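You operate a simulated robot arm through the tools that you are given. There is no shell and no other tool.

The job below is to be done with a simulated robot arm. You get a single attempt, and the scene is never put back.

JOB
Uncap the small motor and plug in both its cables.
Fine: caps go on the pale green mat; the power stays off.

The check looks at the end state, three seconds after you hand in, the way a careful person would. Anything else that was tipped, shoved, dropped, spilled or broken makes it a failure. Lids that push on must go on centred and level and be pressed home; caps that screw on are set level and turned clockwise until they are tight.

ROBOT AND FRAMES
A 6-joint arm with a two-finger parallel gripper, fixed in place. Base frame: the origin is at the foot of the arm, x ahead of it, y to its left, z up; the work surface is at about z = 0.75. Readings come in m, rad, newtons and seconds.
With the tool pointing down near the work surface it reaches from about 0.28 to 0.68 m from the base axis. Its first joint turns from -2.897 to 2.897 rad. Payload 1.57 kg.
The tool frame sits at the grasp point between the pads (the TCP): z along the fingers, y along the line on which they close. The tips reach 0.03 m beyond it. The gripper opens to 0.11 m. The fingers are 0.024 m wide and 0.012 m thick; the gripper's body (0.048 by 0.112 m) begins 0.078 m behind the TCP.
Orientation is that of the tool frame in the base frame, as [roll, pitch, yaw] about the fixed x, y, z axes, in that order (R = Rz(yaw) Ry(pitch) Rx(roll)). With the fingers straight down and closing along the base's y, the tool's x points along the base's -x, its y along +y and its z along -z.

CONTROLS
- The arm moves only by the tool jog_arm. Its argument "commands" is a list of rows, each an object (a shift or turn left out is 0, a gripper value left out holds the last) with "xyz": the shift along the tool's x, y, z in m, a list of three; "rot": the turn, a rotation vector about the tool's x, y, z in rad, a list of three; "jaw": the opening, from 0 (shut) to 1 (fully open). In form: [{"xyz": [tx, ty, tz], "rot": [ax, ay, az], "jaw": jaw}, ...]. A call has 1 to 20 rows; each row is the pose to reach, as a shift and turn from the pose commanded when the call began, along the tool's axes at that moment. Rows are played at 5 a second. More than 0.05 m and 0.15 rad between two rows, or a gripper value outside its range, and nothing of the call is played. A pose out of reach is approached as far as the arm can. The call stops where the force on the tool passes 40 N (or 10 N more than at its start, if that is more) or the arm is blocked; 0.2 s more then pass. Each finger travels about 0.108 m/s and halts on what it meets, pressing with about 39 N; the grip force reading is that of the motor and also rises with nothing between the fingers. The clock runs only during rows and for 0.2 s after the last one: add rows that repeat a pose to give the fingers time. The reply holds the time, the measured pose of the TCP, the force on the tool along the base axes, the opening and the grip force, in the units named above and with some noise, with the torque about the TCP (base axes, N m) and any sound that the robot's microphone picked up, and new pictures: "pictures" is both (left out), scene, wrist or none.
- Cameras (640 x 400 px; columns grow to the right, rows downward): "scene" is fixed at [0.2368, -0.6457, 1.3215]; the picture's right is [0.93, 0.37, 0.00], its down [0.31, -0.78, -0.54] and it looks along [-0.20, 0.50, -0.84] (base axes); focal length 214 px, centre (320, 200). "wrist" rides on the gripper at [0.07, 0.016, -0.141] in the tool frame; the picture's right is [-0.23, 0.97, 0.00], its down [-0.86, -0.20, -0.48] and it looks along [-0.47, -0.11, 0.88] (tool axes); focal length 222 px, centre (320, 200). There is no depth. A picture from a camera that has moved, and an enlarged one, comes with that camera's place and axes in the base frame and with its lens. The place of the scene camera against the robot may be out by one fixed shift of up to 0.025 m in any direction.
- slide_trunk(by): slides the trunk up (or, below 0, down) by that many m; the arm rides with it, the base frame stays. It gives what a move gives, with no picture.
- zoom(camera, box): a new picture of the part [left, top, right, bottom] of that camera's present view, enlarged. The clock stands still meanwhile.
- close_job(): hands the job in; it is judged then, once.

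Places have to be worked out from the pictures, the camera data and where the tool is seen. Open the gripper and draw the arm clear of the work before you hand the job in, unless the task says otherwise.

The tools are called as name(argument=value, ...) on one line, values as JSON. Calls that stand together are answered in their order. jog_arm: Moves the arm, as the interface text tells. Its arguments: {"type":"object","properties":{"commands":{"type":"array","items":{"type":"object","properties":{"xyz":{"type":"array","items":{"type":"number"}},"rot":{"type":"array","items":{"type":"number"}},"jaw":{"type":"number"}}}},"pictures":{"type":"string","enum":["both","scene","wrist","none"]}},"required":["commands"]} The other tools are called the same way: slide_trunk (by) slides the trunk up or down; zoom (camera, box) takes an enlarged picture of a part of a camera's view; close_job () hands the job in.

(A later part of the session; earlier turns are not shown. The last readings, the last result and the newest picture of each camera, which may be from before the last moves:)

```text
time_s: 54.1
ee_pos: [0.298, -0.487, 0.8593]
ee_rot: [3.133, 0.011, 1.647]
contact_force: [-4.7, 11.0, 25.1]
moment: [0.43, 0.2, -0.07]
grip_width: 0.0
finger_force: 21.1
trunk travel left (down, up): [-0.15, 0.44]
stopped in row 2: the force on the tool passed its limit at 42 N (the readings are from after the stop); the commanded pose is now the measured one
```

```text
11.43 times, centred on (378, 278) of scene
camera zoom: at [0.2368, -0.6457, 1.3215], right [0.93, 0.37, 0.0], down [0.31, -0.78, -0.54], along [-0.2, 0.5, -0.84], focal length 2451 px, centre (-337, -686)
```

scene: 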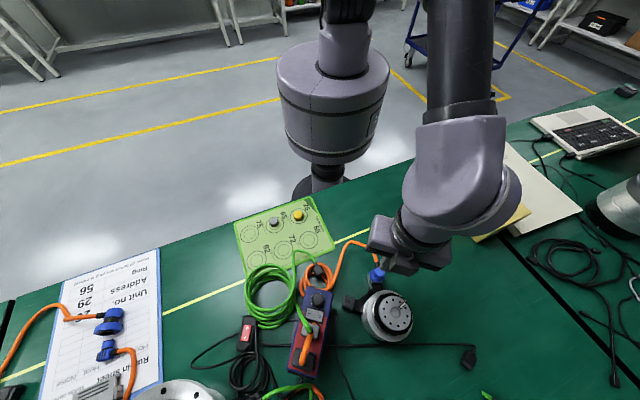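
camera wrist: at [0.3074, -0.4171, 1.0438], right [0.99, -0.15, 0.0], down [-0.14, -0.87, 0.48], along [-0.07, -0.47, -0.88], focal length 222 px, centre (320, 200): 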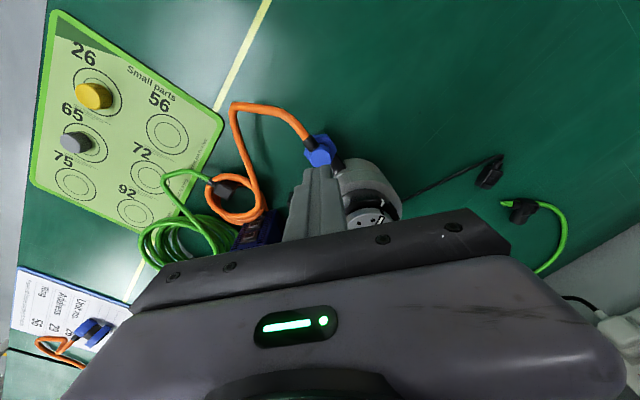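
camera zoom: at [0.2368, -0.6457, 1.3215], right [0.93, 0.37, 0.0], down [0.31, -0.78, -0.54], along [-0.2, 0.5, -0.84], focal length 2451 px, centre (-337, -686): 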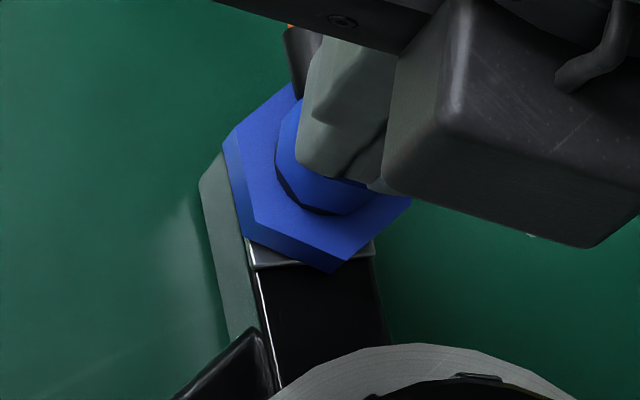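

Same hard stop and the image shows flange flush on the plate (nose ring on plate), so the blue plug is home. However, comparing scene pictures, the drive box seems ~15 mm displaced since the start; I rise and re-take the very same crop to check.

jog_arm(commands=[{"xyz": [0, 0, -0.02]}, {"xyz": [0.02, 0, -0.06]}, {"xyz": [0.05, 0, -0.1]}, {"xyz": [0.09, 0, -0.12]}, {"xyz": [0.12, 0, -0.12]}, {"xyz": [0.12, 0, -0.12]}])

zoom(camera="scene", box=[270, 270, 340, 380])

zoom(camera="scene", box=[220, 180, 500, 400])

zoom(camera="scene", box=[320, 230, 430, 350])

```text
time_s: 55.5
ee_pos: [0.2925, -0.3683, 0.9747]
ee_rot: [3.135, 0.007, 1.643]
contact_force: [0.4, 0.2, -0.4]
moment: [-0.02, 0.0, -0.01]
grip_width: 0.0
finger_force: 21.5
trunk travel left (down, up): [-0.15, 0.44]
camera wrist: at [0.3018, -0.2967, 1.1163], right [0.99, -0.15, 0.01], down [-0.14, -0.86, 0.48], along [-0.07, -0.48, -0.88], focal length 222 px, centre (320, 200)
```

scene: 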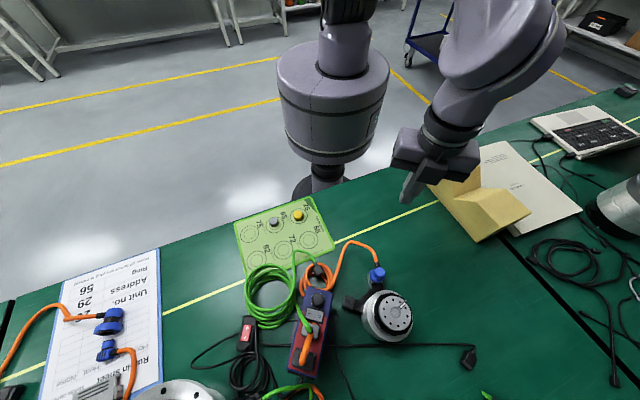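
wrist: 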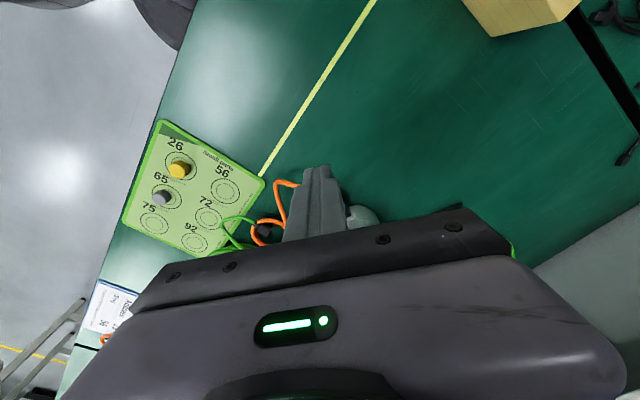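

```text
3.64 times, centred on (305, 325) of scene
camera zoom: at [0.2368, -0.6457, 1.3215], right [0.93, 0.37, 0.0], down [0.31, -0.78, -0.54], along [-0.2, 0.5, -0.84], focal length 780 px, centre (374, -254)
```

zoom: 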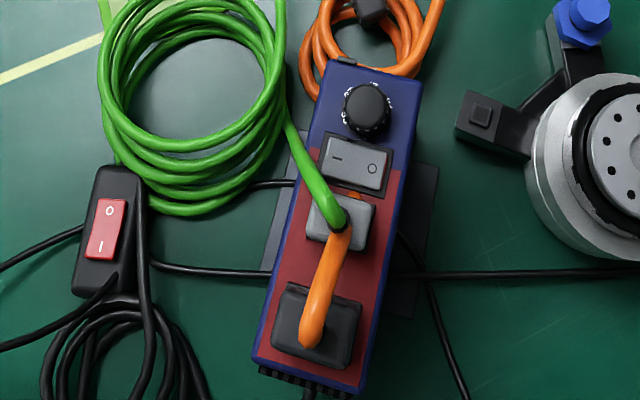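

```text
1.82 times, centred on (360, 290) of scene
camera zoom: at [0.2368, -0.6457, 1.3215], right [0.93, 0.37, 0.0], down [0.31, -0.78, -0.54], along [-0.2, 0.5, -0.84], focal length 390 px, centre (247, 36)
```

zoom: 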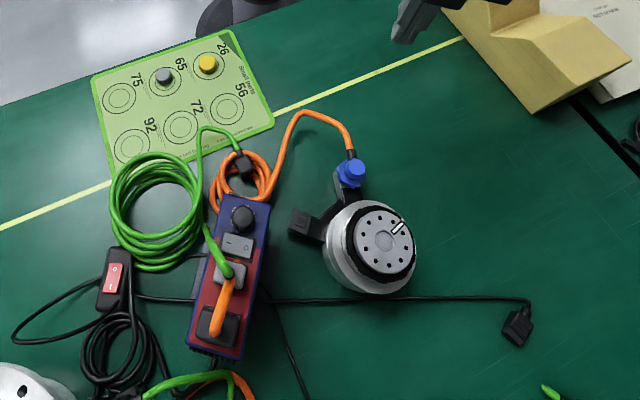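

```text
3.33 times, centred on (375, 290) of scene
camera zoom: at [0.2368, -0.6457, 1.3215], right [0.93, 0.37, 0.0], down [0.31, -0.78, -0.54], along [-0.2, 0.5, -0.84], focal length 715 px, centre (137, -100)
```

zoom: 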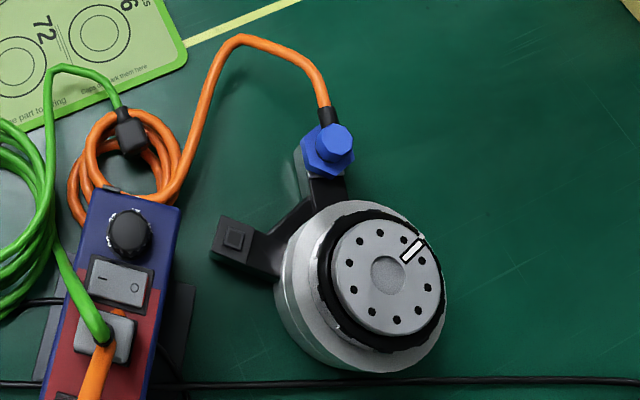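

Confirmed: the drive box's near end was nudged (~16 mm in +x, about 5° rotation, far end nearly unmoved) — my finger must have brushed its corner on the way to the grey cap. I will gently push it back: first go high, with closed fingers along its right side near y≈-0.607.

jog_arm(commands=[{"xyz": [-0.0214, -0.0054, 0], "rot": [0, 0, -0.136]}, {"xyz": [-0.0427, -0.0108, 0], "rot": [0, 0, -0.273]}, {"xyz": [-0.0641, -0.0163, 0], "rot": [0, 0, -0.409]}, {"xyz": [-0.0855, -0.0217, 0], "rot": [0, 0, -0.545]}, {"xyz": [-0.1068, -0.0271, 0], "rot": [0, 0, -0.682]}, {"xyz": [-0.1282, -0.0325, 0], "rot": [0, 0, -0.818]}, {"xyz": [-0.1495, -0.0379, 0], "rot": [0, 0, -0.955]}, {"xyz": [-0.1709, -0.0433, 0], "rot": [0, 0, -1.091]}, {"xyz": [-0.1923, -0.0488, 0], "rot": [0, 0, -1.227]}, {"xyz": [-0.2136, -0.0542, 0], "rot": [0, 0, -1.364]}, {"xyz": [-0.235, -0.0596, 0], "rot": [0, 0, -1.5]}, {"xyz": [-0.235, -0.0596, 0], "rot": [0, 0, -1.5]}])

zoom(camera="wrist", box=[160, 60, 400, 240])

zoom(camera="scene", box=[270, 270, 340, 380])

```text
time_s: 58.1
ee_pos: [0.2471, -0.605, 0.9779]
ee_rot: [-3.136, 0.008, -3.135]
contact_force: [-0.2, -0.3, -0.6]
moment: [-0.01, 0.0, 0.03]
grip_width: 0.0
finger_force: 21.6
trunk travel left (down, up): [-0.15, 0.44]
camera wrist: at [0.1756, -0.5884, 1.1183], right [0.22, 0.98, 0.0], down [0.85, -0.19, 0.49], along [0.47, -0.11, -0.87], focal length 222 px, centre (320, 200)
```

scene: 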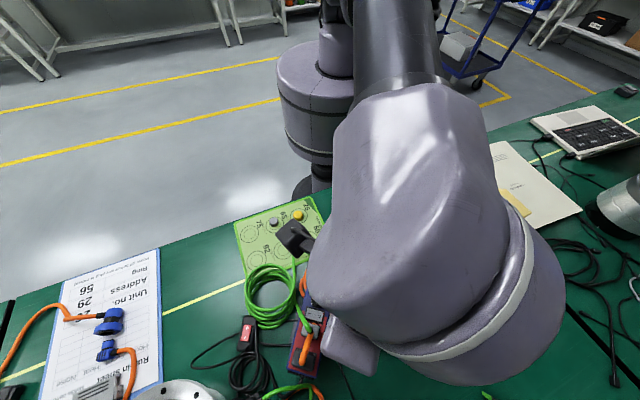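
wrist: 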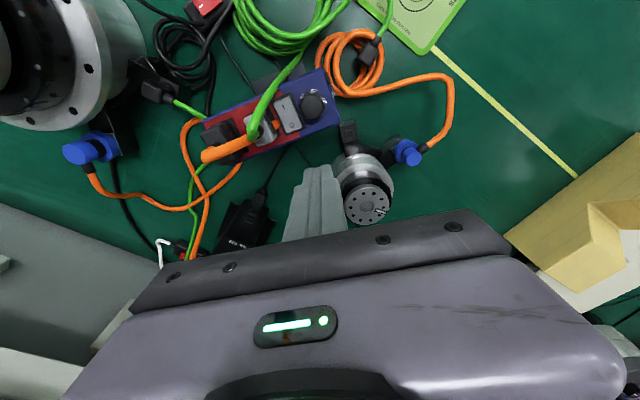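

```text
2.22 times, centred on (280, 150) of wrist
camera zoom: at [0.1756, -0.5884, 1.1183], right [0.22, 0.98, 0.0], down [0.85, -0.19, 0.49], along [0.47, -0.11, -0.87], focal length 494 px, centre (409, 311)
```

zoom: 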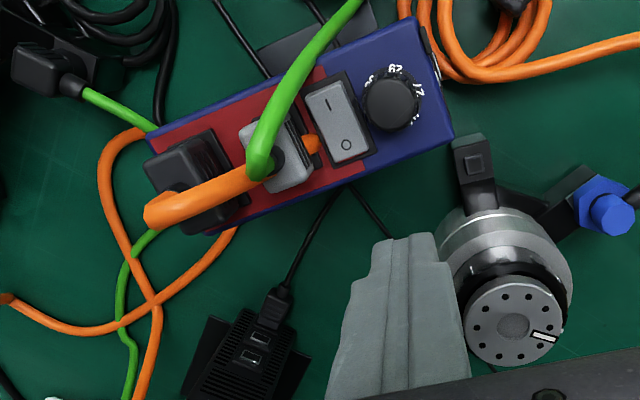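

```text
3.64 times, centred on (305, 325) of scene
camera zoom: at [0.2368, -0.6457, 1.3215], right [0.93, 0.37, 0.0], down [0.31, -0.78, -0.54], along [-0.2, 0.5, -0.84], focal length 780 px, centre (374, -254)
```

zoom: 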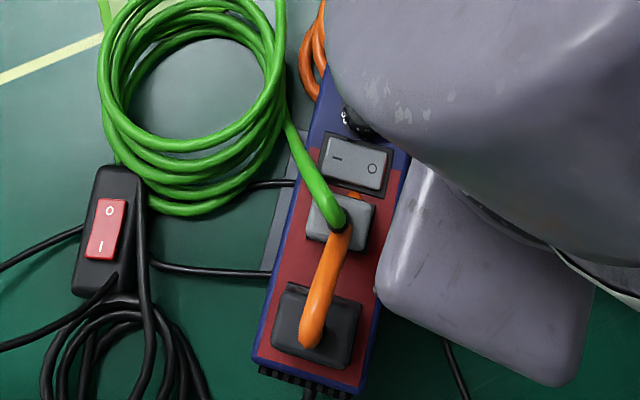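

Clear overhead view: the box's right edge is at x≈0.2205 at this y, fingers 13 mm clear of it. I lower alongside it to TCP z≈0.872 (tips 0.842, gripper body above the knob), at low speed.

jog_arm(commands=[{"xyz": [-0.003, 0, 0.03]}, {"xyz": [-0.003, 0, 0.06]}, {"xyz": [-0.003, 0, 0.09]}, {"xyz": [-0.003, 0, 0.105]}, {"xyz": [-0.003, 0, 0.105]}])

zoom(camera="wrist", box=[200, 80, 400, 230])

zoom(camera="scene", box=[270, 250, 400, 370])

```text
time_s: 59.3
ee_pos: [0.2525, -0.6054, 0.8734]
ee_rot: [-3.136, 0.007, -3.137]
contact_force: [0.2, 0.5, 0.0]
moment: [-0.07, 0.04, 0.02]
grip_width: 0.0002
finger_force: 21.6
trunk travel left (down, up): [-0.15, 0.44]
camera wrist: at [0.1811, -0.5888, 1.0143], right [0.22, 0.97, 0.0], down [0.85, -0.19, 0.49], along [0.47, -0.11, -0.87], focal length 222 px, centre (320, 200)
```

scene: 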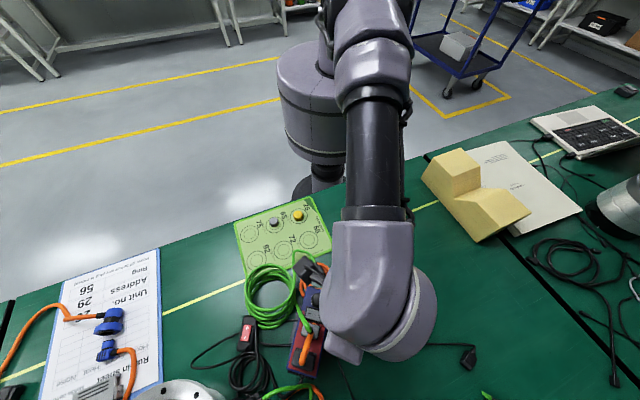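
wrist: 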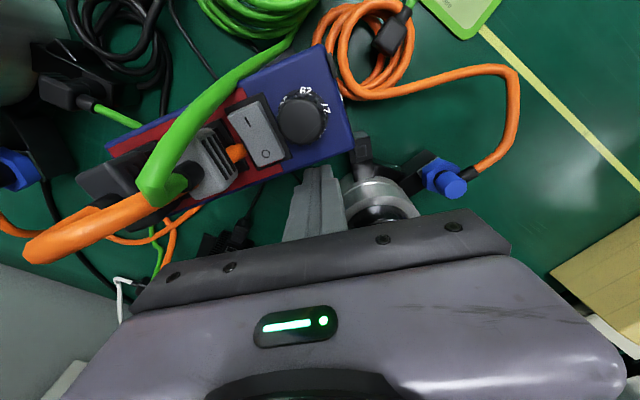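

```text
2.67 times, centred on (300, 155) of wrist
camera zoom: at [0.1811, -0.5888, 1.0143], right [0.22, 0.97, 0.0], down [0.85, -0.19, 0.49], along [0.47, -0.11, -0.87], focal length 592 px, centre (373, 320)
```

zoom: 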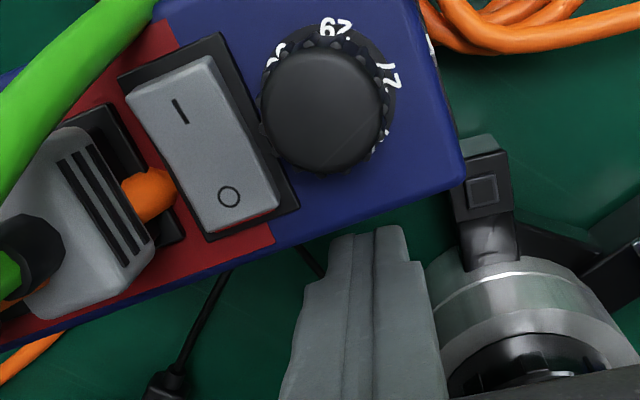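

```text
3.33 times, centred on (335, 310) of scene
camera zoom: at [0.2368, -0.6457, 1.3215], right [0.93, 0.37, 0.0], down [0.31, -0.78, -0.54], along [-0.2, 0.5, -0.84], focal length 715 px, centre (270, -167)
```

zoom: 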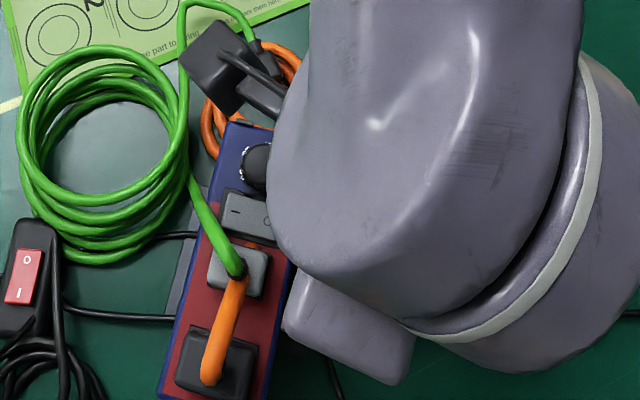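

Fingers are beside the box edge. I ease toward it (-x) in 2–3 mm steps and watch the contact force.

jog_arm(commands=[{"xyz": [0.006, 0, 0]}, {"xyz": [0.012, 0, 0]}, {"xyz": [0.016, 0, 0]}, {"xyz": [0.018, 0, 0]}, {"xyz": [0.02, 0, 0]}], pictures="none")

jog_arm(commands=[{"xyz": [0.002, 0, 0]}, {"xyz": [0.004, 0, 0]}], pictures="none")

zoom(camera="scene", box=[270, 270, 340, 380])

zoom(camera="wrist", box=[200, 80, 400, 230])

```text
time_s: 60.5
ee_pos: [0.2307, -0.6058, 0.8718]
ee_rot: [-3.134, 0.006, -3.136]
contact_force: [5.5, 0.0, 2.9]
moment: [-0.09, 0.05, 0.09]
grip_width: 0.0002
finger_force: 21.5
trunk travel left (down, up): [-0.15, 0.44]
```

```text
time_s: 61.1
ee_pos: [0.2277, -0.6073, 0.8713]
ee_rot: [-3.134, 0.006, -3.138]
contact_force: [5.3, 0.4, 2.7]
moment: [-0.06, 0.02, 0.07]
grip_width: 0.0
finger_force: 21.3
trunk travel left (down, up): [-0.15, 0.44]
```

```text
3.64 times, centred on (305, 325) of scene
camera zoom: at [0.2368, -0.6457, 1.3215], right [0.93, 0.37, 0.0], down [0.31, -0.78, -0.54], along [-0.2, 0.5, -0.84], focal length 780 px, centre (374, -254)
```

zoom: 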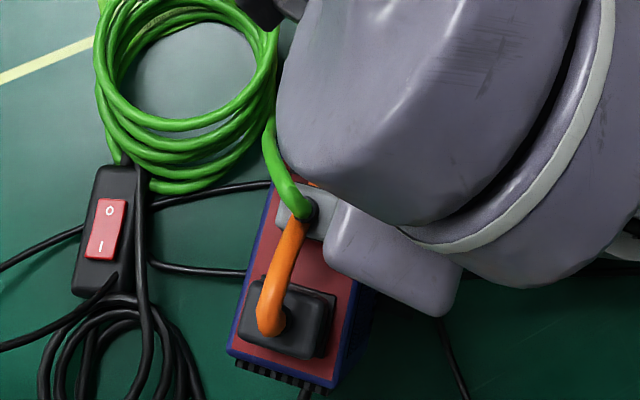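

```text
2.67 times, centred on (300, 155) of wrist
camera zoom: at [0.1567, -0.5899, 1.0123], right [0.22, 0.97, 0.0], down [0.85, -0.19, 0.49], along [0.47, -0.11, -0.87], focal length 592 px, centre (373, 320)
```

zoom: 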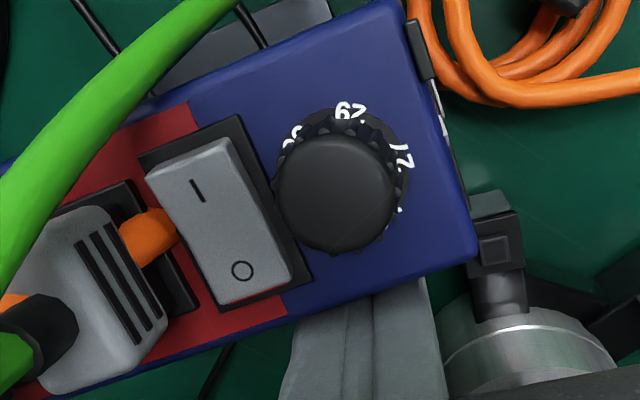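

The box slides very easily (5 N) and its far end moved more than wanted. I back off, rise and clear the view to measure its pose properly against the initial picture.

jog_arm(commands=[{"xyz": [-0.01, 0, 0]}, {"xyz": [-0.018, 0, -0.02]}, {"xyz": [-0.018, 0, -0.06]}, {"xyz": [-0.018, 0.02, -0.1]}, {"xyz": [-0.018, 0.06, -0.12]}, {"xyz": [-0.018, 0.1, -0.12]}, {"xyz": [-0.018, 0.14, -0.12]}, {"xyz": [-0.018, 0.18, -0.12]}, {"xyz": [-0.018, 0.22, -0.12]}, {"xyz": [-0.018, 0.22, -0.12]}], pictures="scene")

zoom(camera="scene", box=[270, 270, 340, 380])

zoom(camera="scene", box=[320, 230, 430, 350])

```text
time_s: 63.3
ee_pos: [0.241, -0.3862, 0.9879]
ee_rot: [-3.135, 0.007, -3.135]
contact_force: [-0.7, 0.5, 0.3]
moment: [0.0, -0.01, 0.03]
grip_width: 0.0
finger_force: 21.0
trunk travel left (down, up): [-0.15, 0.44]
```

scene: 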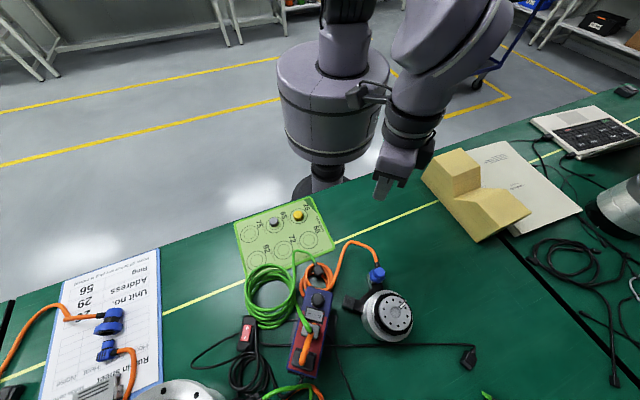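

```text
3.64 times, centred on (305, 325) of scene
camera zoom: at [0.2368, -0.6457, 1.3215], right [0.93, 0.37, 0.0], down [0.31, -0.78, -0.54], along [-0.2, 0.5, -0.84], focal length 780 px, centre (374, -254)
```

zoom: 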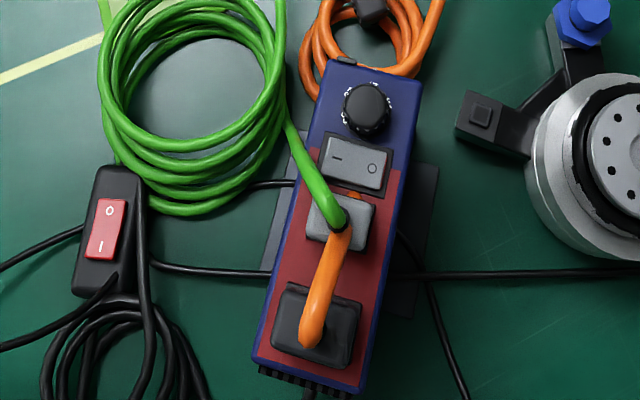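

```text
3.33 times, centred on (375, 290) of scene
camera zoom: at [0.2368, -0.6457, 1.3215], right [0.93, 0.37, 0.0], down [0.31, -0.78, -0.54], along [-0.2, 0.5, -0.84], focal length 715 px, centre (137, -100)
```

zoom: 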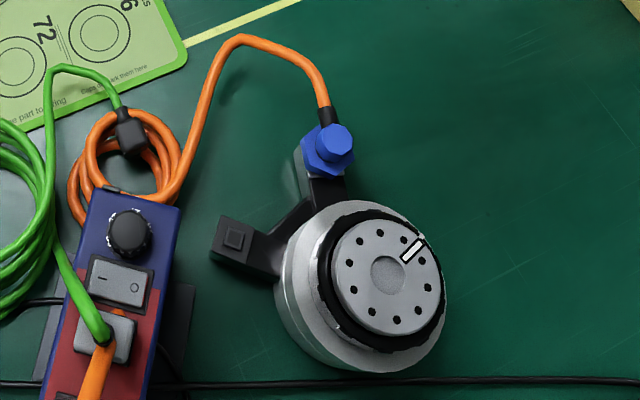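

The box sprang back to where it was before the push, so it just rocked (pushing high tips it). A firm two-sided grip is safer: I'll straddle its near end with open fingers from above and slide it back ~17 mm with a 5° turn. First I go above it, jaw open to 0.08.

jog_arm(commands=[{"xyz": [0.0046, -0.0204, 0], "rot": [0, 0, 0.14], "jaw": 0.73}, {"xyz": [0.0093, -0.0407, 0], "rot": [0, 0, 0.28]}, {"xyz": [0.0139, -0.0611, 0], "rot": [0, 0, 0.42]}, {"xyz": [0.0185, -0.0815, 0], "rot": [0, 0, 0.56]}, {"xyz": [0.0232, -0.1019, 0], "rot": [0, 0, 0.7]}, {"xyz": [0.0278, -0.1222, 0], "rot": [0, 0, 0.84]}, {"xyz": [0.0324, -0.1426, 0], "rot": [0, 0, 0.98]}, {"xyz": [0.037, -0.163, 0], "rot": [0, 0, 1.12]}, {"xyz": [0.0417, -0.1833, 0], "rot": [0, 0, 1.26]}, {"xyz": [0.0463, -0.2037, 0], "rot": [0, 0, 1.4]}, {"xyz": [0.0463, -0.2037, 0], "rot": [0, 0, 1.4]}])

zoom(camera="wrist", box=[200, 80, 440, 250])

zoom(camera="scene", box=[250, 220, 400, 360])

```text
time_s: 65.7
ee_pos: [0.1988, -0.5916, 0.9918]
ee_rot: [3.136, 0.007, 1.744]
contact_force: [0.7, 1.1, 0.3]
moment: [-0.03, 0.01, 0.0]
grip_width: 0.0804
finger_force: 0.1
trunk travel left (down, up): [-0.15, 0.44]
camera wrist: at [0.2016, -0.5191, 1.1334], right [1.0, -0.06, 0.01], down [-0.05, -0.87, 0.48], along [-0.02, -0.48, -0.88], focal length 222 px, centre (320, 200)
```

scene: 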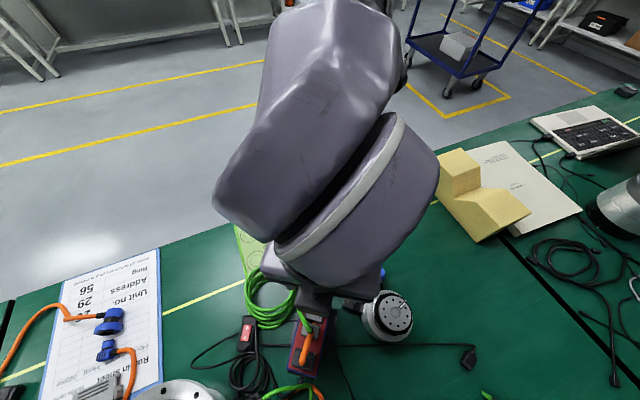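
wrist: 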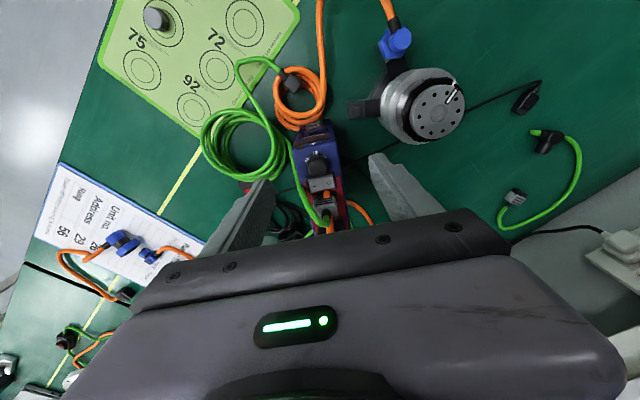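

```text
2.35 times, centred on (320, 165) of wrist
camera zoom: at [0.2016, -0.5191, 1.1334], right [1.0, -0.06, 0.01], down [-0.05, -0.87, 0.48], along [-0.02, -0.48, -0.88], focal length 523 px, centre (320, 282)
```

zoom: 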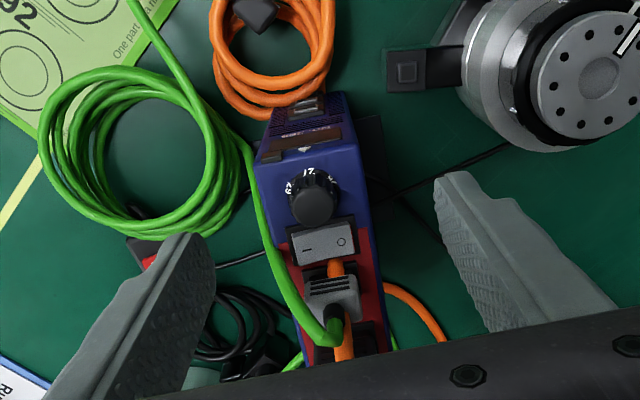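

```text
2.86 times, centred on (325, 290) of scene
camera zoom: at [0.2368, -0.6457, 1.3215], right [0.93, 0.37, 0.0], down [0.31, -0.78, -0.54], along [-0.2, 0.5, -0.84], focal length 613 px, centre (306, -57)
```

zoom: 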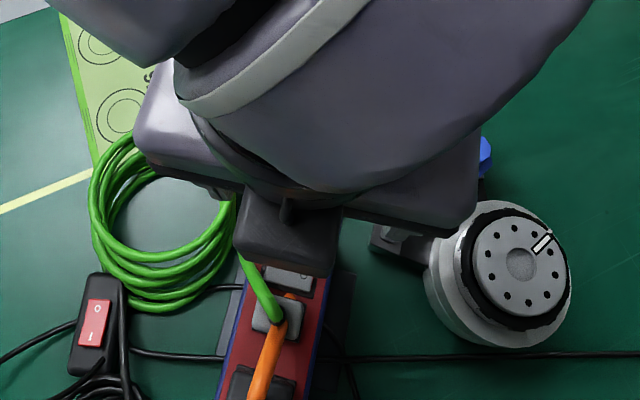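

Good view: box is between the open fingers; the green cable at this end is lower (z≈0.81) than my planned fingertip height (0.853), so I can grip above it. I shift 5 mm to centre and lower.

jog_arm(commands=[{"xyz": [0.0009, -0.0053, 0.03], "rot": [0, 0, 0.022]}, {"xyz": [0.0009, -0.0053, 0.06], "rot": [0, 0, 0.022]}, {"xyz": [0.0009, -0.0053, 0.09], "rot": [0, 0, 0.022]}, {"xyz": [0.0009, -0.0053, 0.107], "rot": [0, 0, 0.022]}, {"xyz": [0.0009, -0.0053, 0.107], "rot": [0, 0, 0.022]}])

zoom(camera="wrist", box=[200, 80, 440, 250])

zoom(camera="scene", box=[250, 250, 370, 380])

```text
time_s: 66.9
ee_pos: [0.194, -0.5901, 0.8847]
ee_rot: [3.136, 0.007, 1.724]
contact_force: [-0.1, -0.9, 0.1]
moment: [-0.01, 0.02, -0.02]
grip_width: 0.0801
finger_force: 0.1
trunk travel left (down, up): [-0.15, 0.44]
camera wrist: at [0.1985, -0.5176, 1.0267], right [1.0, -0.08, 0.01], down [-0.07, -0.87, 0.48], along [-0.03, -0.48, -0.88], focal length 222 px, centre (320, 200)
```

scene: 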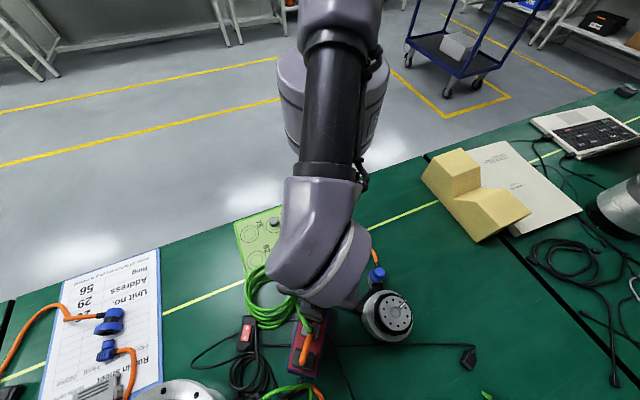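
wrist: 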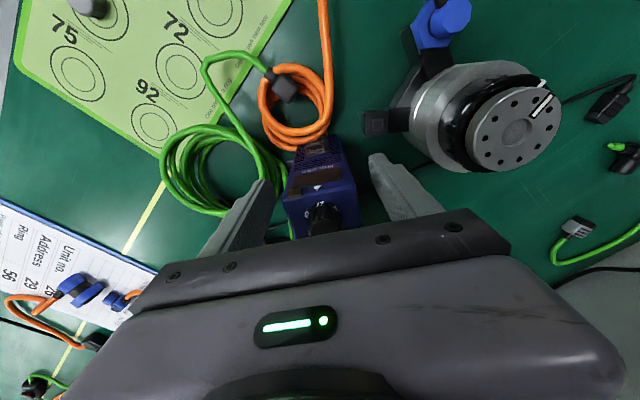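

```text
2.35 times, centred on (320, 165) of wrist
camera zoom: at [0.1985, -0.5176, 1.0267], right [1.0, -0.08, 0.01], down [-0.07, -0.87, 0.48], along [-0.03, -0.48, -0.88], focal length 523 px, centre (320, 282)
```

zoom: 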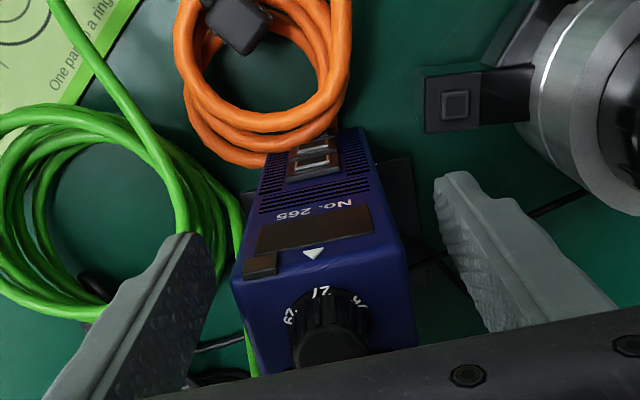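

```text
3.08 times, centred on (310, 315) of scene
camera zoom: at [0.2368, -0.6457, 1.3215], right [0.93, 0.37, 0.0], down [0.31, -0.78, -0.54], along [-0.2, 0.5, -0.84], focal length 660 px, centre (351, -154)
```

zoom: 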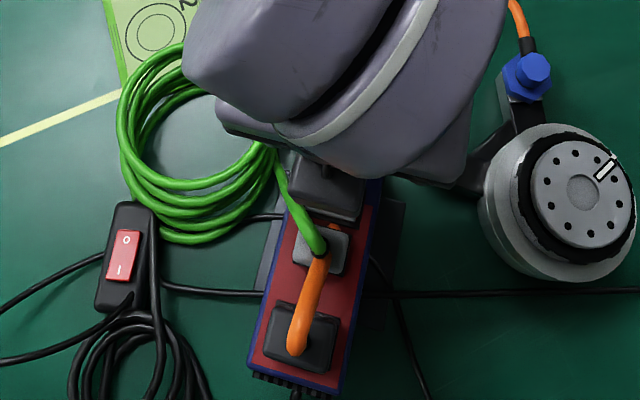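

Tips are at 0.855 beside the box top, clear of the green cable. I close on the box sides.

jog_arm(commands=[{"xyz": [0, 0, 0], "jaw": 0.6}, {"xyz": [0, 0, 0], "jaw": 0.5}, {"xyz": [0, 0, 0], "jaw": 0.4}, {"xyz": [0, 0, 0], "jaw": 0.3}, {"xyz": [0, 0, 0], "jaw": 0.3}], pictures="wrist")

zoom(camera="scene", box=[270, 270, 340, 380])

zoom(camera="wrist", box=[200, 80, 440, 250])

```text
time_s: 68.1
ee_pos: [0.1944, -0.5902, 0.886]
ee_rot: [3.137, 0.007, 1.724]
contact_force: [-1.5, 0.1, 0.3]
moment: [-0.15, 0.66, -0.33]
grip_width: 0.0501
finger_force: 38.7
trunk travel left (down, up): [-0.15, 0.44]
camera wrist: at [0.1984, -0.5178, 1.027], right [1.0, -0.08, 0.01], down [-0.07, -0.87, 0.48], along [-0.03, -0.48, -0.88], focal length 222 px, centre (320, 200)
```

wrist: 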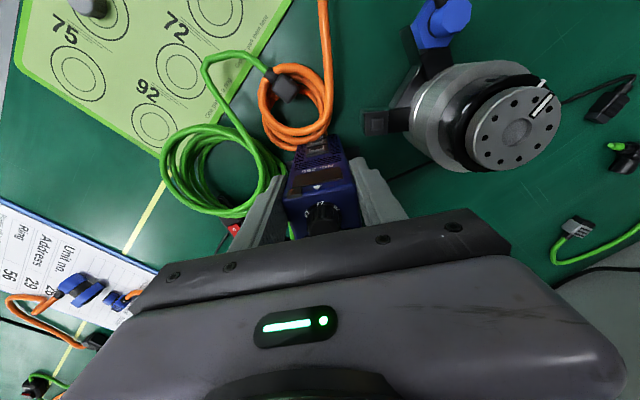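

```text
3.64 times, centred on (305, 325) of scene
camera zoom: at [0.2368, -0.6457, 1.3215], right [0.93, 0.37, 0.0], down [0.31, -0.78, -0.54], along [-0.2, 0.5, -0.84], focal length 780 px, centre (374, -254)
```

zoom: 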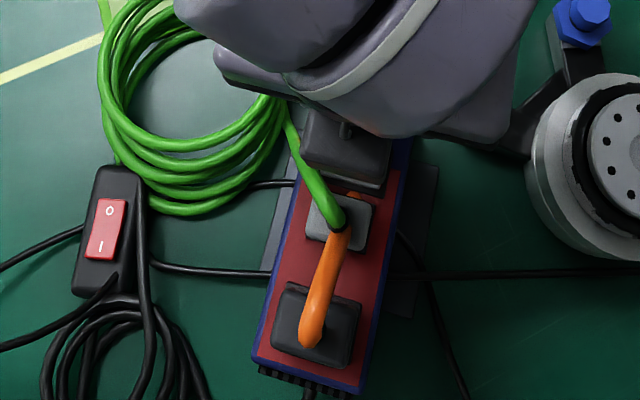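

```text
2.35 times, centred on (320, 165) of wrist
camera zoom: at [0.1984, -0.5178, 1.027], right [1.0, -0.08, 0.01], down [-0.07, -0.87, 0.48], along [-0.03, -0.48, -0.88], focal length 523 px, centre (320, 282)
```

zoom: 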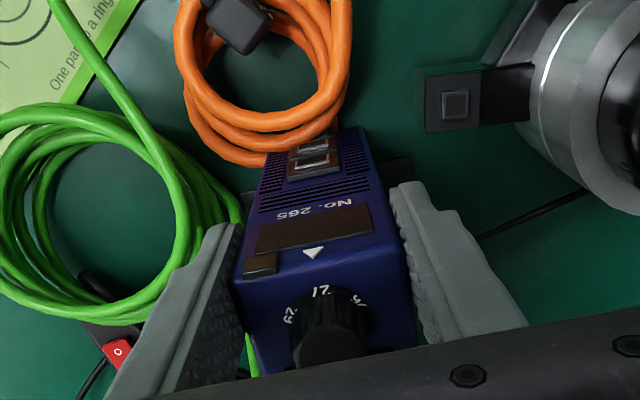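

The box is firmly held (0.050 m wide, centred) without having moved. I slide it back in small steps: half the correction first, watching forces.

jog_arm(commands=[{"xyz": [0.001, -0.003, 0], "rot": [0, 0, -0.016]}, {"xyz": [0.002, -0.0056, 0], "rot": [0, 0, -0.031]}, {"xyz": [0.0028, -0.0084, 0], "rot": [0, 0, -0.047]}, {"xyz": [0.0028, -0.0084, 0], "rot": [0, 0, -0.047]}], pictures="none")

zoom(camera="scene", box=[270, 270, 340, 380])

```text
time_s: 69.1
ee_pos: [0.187, -0.5881, 0.8858]
ee_rot: [3.136, 0.01, 1.771]
contact_force: [20.8, 0.0, 21.1]
moment: [-0.1, -1.45, 0.44]
grip_width: 0.05
finger_force: 39.5
trunk travel left (down, up): [-0.15, 0.44]
```

```text
3.64 times, centred on (305, 325) of scene
camera zoom: at [0.2368, -0.6457, 1.3215], right [0.93, 0.37, 0.0], down [0.31, -0.78, -0.54], along [-0.2, 0.5, -0.84], focal length 780 px, centre (374, -254)
```

zoom: 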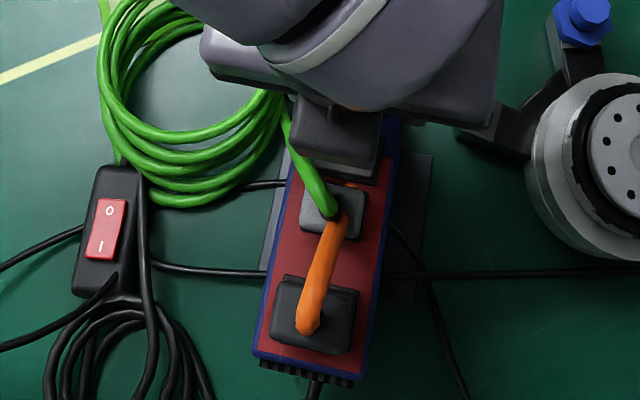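

It slides as intended (grey plug feature now (333,212), target (325,208)). I apply the second half.

jog_arm(commands=[{"xyz": [0.0005, -0.0028, 0], "rot": [0, 0, -0.016]}, {"xyz": [0.001, -0.0056, 0], "rot": [0, 0, -0.031]}, {"xyz": [0.0015, -0.0084, 0], "rot": [0, 0, -0.047]}, {"xyz": [0.0015, -0.0084, 0], "rot": [0, 0, -0.047]}], pictures="none")

zoom(camera="scene", box=[270, 270, 340, 380])

```text
time_s: 69.6
ee_pos: [0.1833, -0.5884, 0.8864]
ee_rot: [3.131, 0.01, 1.794]
contact_force: [9.5, 5.4, 9.5]
moment: [0.9, -0.31, -0.08]
grip_width: 0.0498
finger_force: 38.7
trunk travel left (down, up): [-0.15, 0.44]
stopped in row 2: the force on the tool passed its limit at 42 N (the readings are from after the stop); the commanded pose is now the measured one
```

```text
3.64 times, centred on (305, 325) of scene
camera zoom: at [0.2368, -0.6457, 1.3215], right [0.93, 0.37, 0.0], down [0.31, -0.78, -0.54], along [-0.2, 0.5, -0.84], focal length 780 px, centre (374, -254)
```

zoom: 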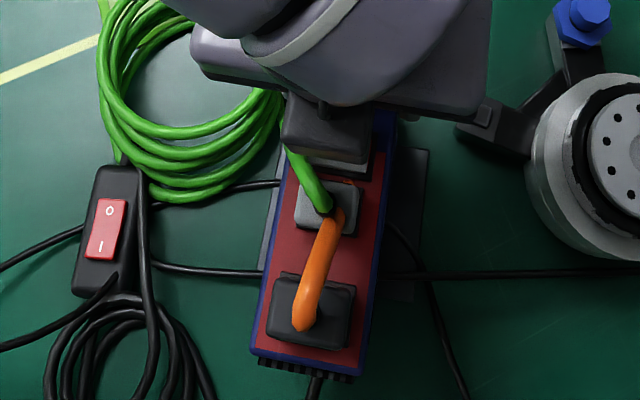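

The features now sit at (327,207) and (309,312) versus initial (325,208) and (310,315). I release, rise straight up, and compare the whole box.

jog_arm(commands=[{"xyz": [0, 0, 0], "jaw": 0.5}, {"xyz": [0, 0, 0], "jaw": 0.65}, {"xyz": [0, 0, 0], "jaw": 0.73}, {"xyz": [0, 0, -0.03], "jaw": 0.73}, {"xyz": [0, 0, -0.07], "jaw": 0.73}, {"xyz": [0, 0, -0.11], "jaw": 0.73}, {"xyz": [0.04, 0, -0.12]}, {"xyz": [0.08, 0, -0.12]}, {"xyz": [0.12, 0, -0.12]}, {"xyz": [0.16, 0, -0.12]}, {"xyz": [0.2, 0, -0.12]}, {"xyz": [0.2, 0, -0.12]}])

zoom(camera="scene", box=[270, 270, 340, 380])

zoom(camera="scene", box=[220, 180, 500, 400])

```text
time_s: 72.2
ee_pos: [0.1397, -0.3945, 1.0013]
ee_rot: [3.133, 0.008, 1.793]
contact_force: [-0.1, -0.4, -0.7]
moment: [0.03, -0.01, -0.03]
grip_width: 0.0804
finger_force: 0.2
trunk travel left (down, up): [-0.15, 0.44]
camera wrist: at [0.1386, -0.3214, 1.1415], right [1.0, -0.01, 0.01], down [-0.01, -0.88, 0.48], along [0.01, -0.48, -0.88], focal length 222 px, centre (320, 200)
```

scene: 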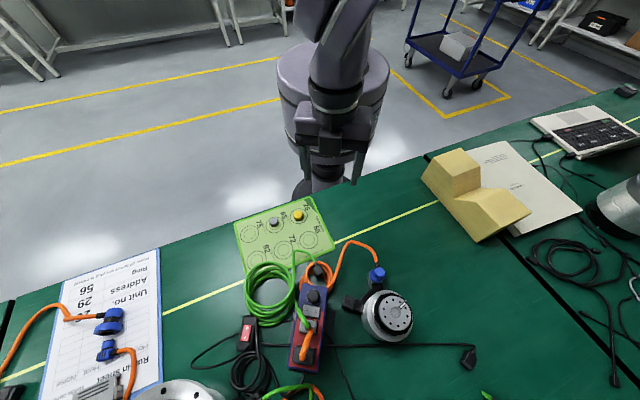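
wrist: 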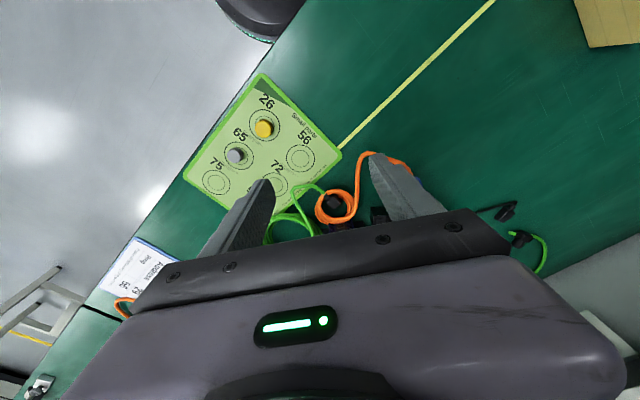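

```text
3.64 times, centred on (305, 325) of scene
camera zoom: at [0.2368, -0.6457, 1.3215], right [0.93, 0.37, 0.0], down [0.31, -0.78, -0.54], along [-0.2, 0.5, -0.84], focal length 780 px, centre (374, -254)
```

zoom: 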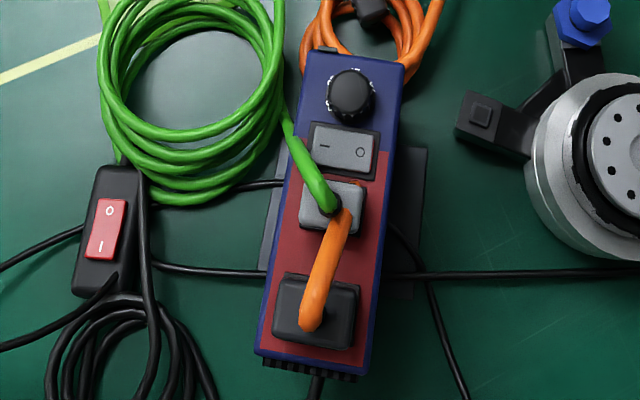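

```text
1.82 times, centred on (360, 290) of scene
camera zoom: at [0.2368, -0.6457, 1.3215], right [0.93, 0.37, 0.0], down [0.31, -0.78, -0.54], along [-0.2, 0.5, -0.84], focal length 390 px, centre (247, 36)
```

zoom: 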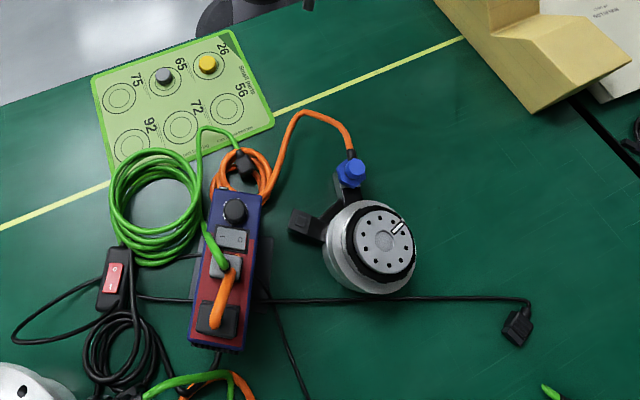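

The drive box is now back to within ~2–5 mm of its initial pose. Next the black plug at ≈ (0.168, -0.523): to keep the gripper body away from the box I'll approach with the tool leaning toward the cable side; first I turn to yaw ≈2.46 above it.

jog_arm(commands=[{"xyz": [-0.0263, 0, 0.012], "rot": [0, 0, -0.134], "jaw": 0.45}, {"xyz": [-0.0526, 0, 0.024], "rot": [0, 0, -0.267]}, {"xyz": [-0.079, -0.0003, 0.036], "rot": [0, 0, -0.4]}, {"xyz": [-0.1053, -0.0005, 0.048], "rot": [0, 0, -0.534]}, {"xyz": [-0.1316, -0.0007, 0.055], "rot": [0, 0, -0.668]}, {"xyz": [-0.1316, -0.0007, 0.055], "rot": [0, 0, -0.668]}])

zoom(camera="wrist", box=[260, 110, 380, 210])

zoom(camera="wrist", box=[230, 90, 430, 230])

```text
time_s: 73.6
ee_pos: [0.1678, -0.5239, 0.9517]
ee_rot: [-3.14, 0.01, 2.465]
contact_force: [0.2, -0.4, 0.1]
moment: [-0.02, 0.02, 0.02]
grip_width: 0.0494
finger_force: 0.0
trunk travel left (down, up): [-0.15, 0.44]
camera wrist: at [0.1215, -0.4666, 1.0928], right [0.79, 0.62, 0.0], down [0.54, -0.69, 0.49], along [0.3, -0.38, -0.87], focal length 222 px, centre (320, 200)
```

scene: 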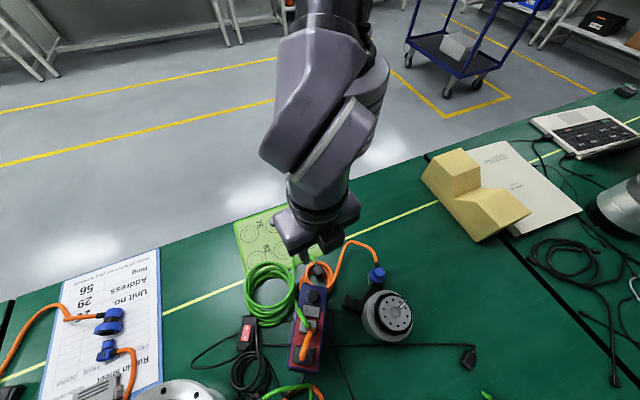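
wrist: 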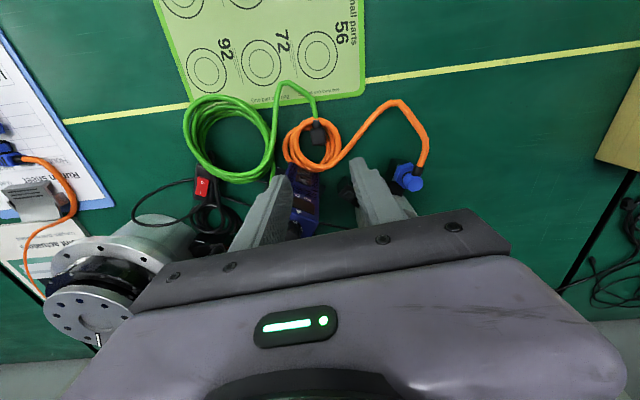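

```text
4.00 times, centred on (320, 160) of wrist
camera zoom: at [0.1215, -0.4666, 1.0928], right [0.79, 0.62, 0.0], down [0.54, -0.69, 0.49], along [0.3, -0.38, -0.87], focal length 888 px, centre (320, 360)
```

zoom: 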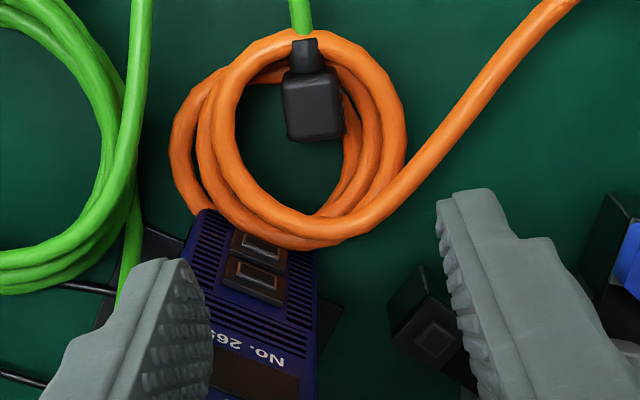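

```text
2.86 times, centred on (330, 160) of wrist
camera zoom: at [0.1215, -0.4666, 1.0928], right [0.79, 0.62, 0.0], down [0.54, -0.69, 0.49], along [0.3, -0.38, -0.87], focal length 635 px, centre (291, 314)
```

zoom: 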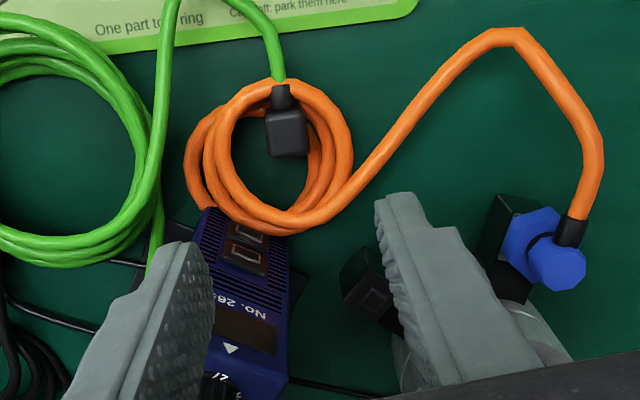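

The black plug's centre is ≈(0.165, -0.5245), top ≈0.787, cable azimuth ≈135°. I lean the tool 0.3 rad, trim yaw, narrow the jaw and move to a standoff along the approach line.

jog_arm(commands=[{"xyz": [0.009, 0, 0.025], "rot": [0.005, -0.1, 0.035], "jaw": 0.32}, {"xyz": [0.019, 0.0001, 0.055], "rot": [0.01, -0.2, 0.07]}, {"xyz": [0.0284, 0.0002, 0.088], "rot": [0.0158, -0.3, 0.105]}, {"xyz": [0.0284, 0.0002, 0.088], "rot": [0.0158, -0.3, 0.105]}])

zoom(camera="wrist", box=[240, 90, 400, 220])

zoom(camera="scene", box=[270, 210, 370, 310])

```text
time_s: 74.6
ee_pos: [0.1458, -0.5064, 0.8619]
ee_rot: [3.14, 0.311, 2.357]
contact_force: [-0.7, -0.4, 0.6]
moment: [0.0, 0.0, 0.02]
grip_width: 0.0353
finger_force: 0.0
trunk travel left (down, up): [-0.15, 0.44]
camera wrist: at [0.0799, -0.4173, 0.9758], right [0.84, 0.54, 0.07], down [0.33, -0.61, 0.72], along [0.43, -0.58, -0.69], focal length 222 px, centre (320, 200)
```

scene: 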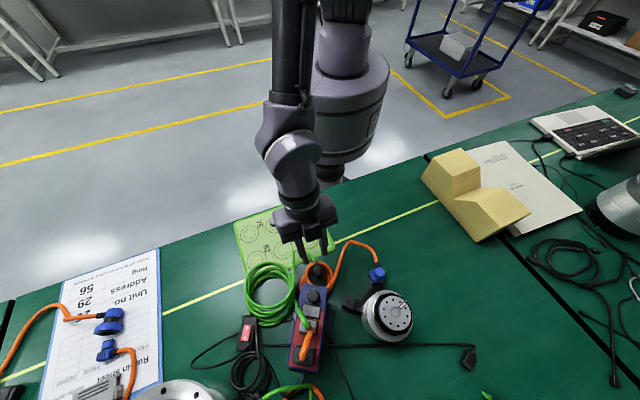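
wrist: 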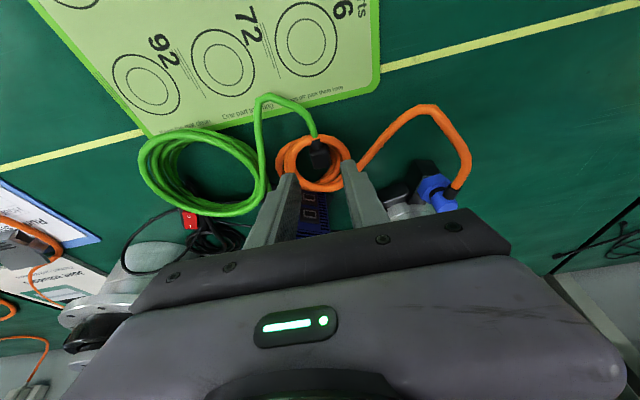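

```text
3.08 times, centred on (320, 155) of wrist
camera zoom: at [0.0799, -0.4173, 0.9758], right [0.84, 0.54, 0.07], down [0.33, -0.61, 0.72], along [0.43, -0.58, -0.69], focal length 684 px, centre (320, 338)
```

zoom: 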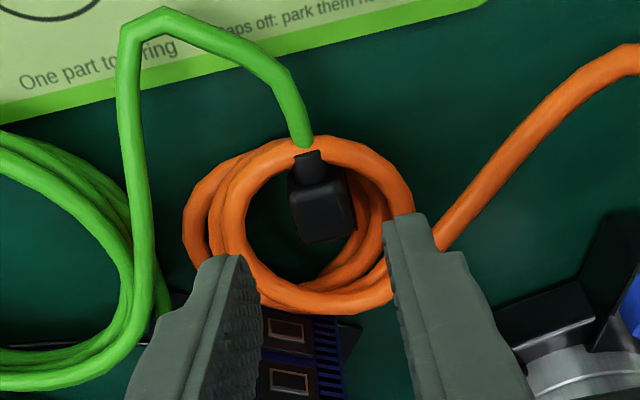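

```text
4.00 times, centred on (320, 260) of scene
camera zoom: at [0.2368, -0.6457, 1.3215], right [0.93, 0.37, 0.0], down [0.31, -0.78, -0.54], along [-0.2, 0.5, -0.84], focal length 858 px, centre (320, -40)
```

zoom: 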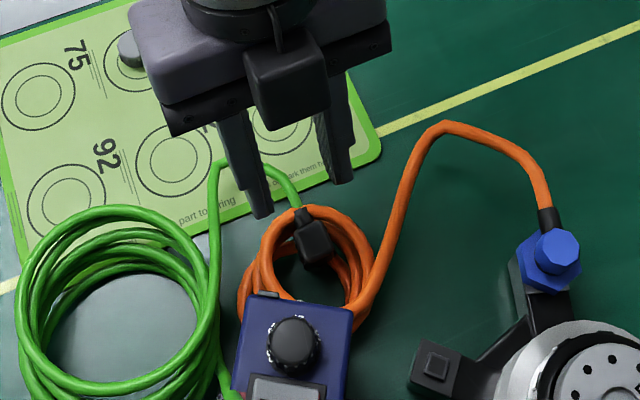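

The plug sits inside the orange loop and its position is confirmed at (0.165, -0.525). I advance along the tool axis in two stages.

jog_arm(commands=[{"xyz": [0.0003, 0.0003, 0.02], "jaw": 0.29}, {"xyz": [0.0005, 0.0004, 0.04]}, {"xyz": [0.0006, 0.0005, 0.052]}, {"xyz": [0.0006, 0.0005, 0.052]}], pictures="none")

zoom(camera="wrist", box=[250, 110, 390, 220])

zoom(camera="scene", box=[280, 220, 360, 300])

```text
time_s: 75.6
ee_pos: [0.157, -0.5153, 0.8129]
ee_rot: [3.14, 0.311, 2.355]
contact_force: [-0.6, 0.2, 0.0]
moment: [-0.02, -0.01, 0.01]
grip_width: 0.0318
finger_force: 0.1
trunk travel left (down, up): [-0.15, 0.44]
```

```text
3.64 times, centred on (320, 165) of wrist
camera zoom: at [0.0902, -0.4259, 0.9251], right [0.84, 0.54, 0.07], down [0.33, -0.61, 0.72], along [0.43, -0.58, -0.69], focal length 808 px, centre (320, 327)
```

zoom: 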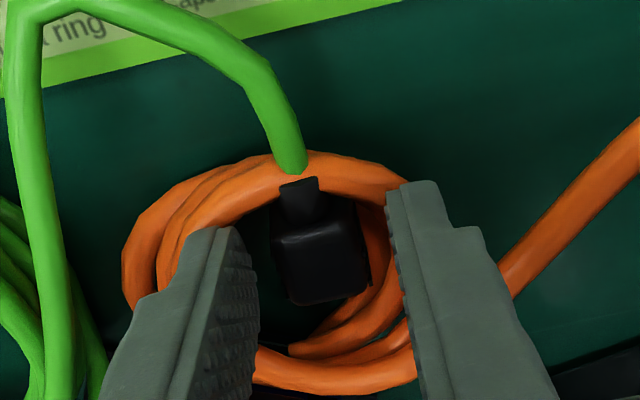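

```text
5.00 times, centred on (320, 260) of scene
camera zoom: at [0.2368, -0.6457, 1.3215], right [0.93, 0.37, 0.0], down [0.31, -0.78, -0.54], along [-0.2, 0.5, -0.84], focal length 1072 px, centre (320, -100)
```

zoom: 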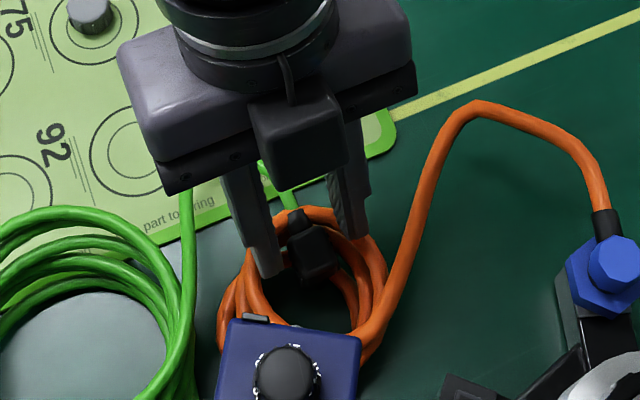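

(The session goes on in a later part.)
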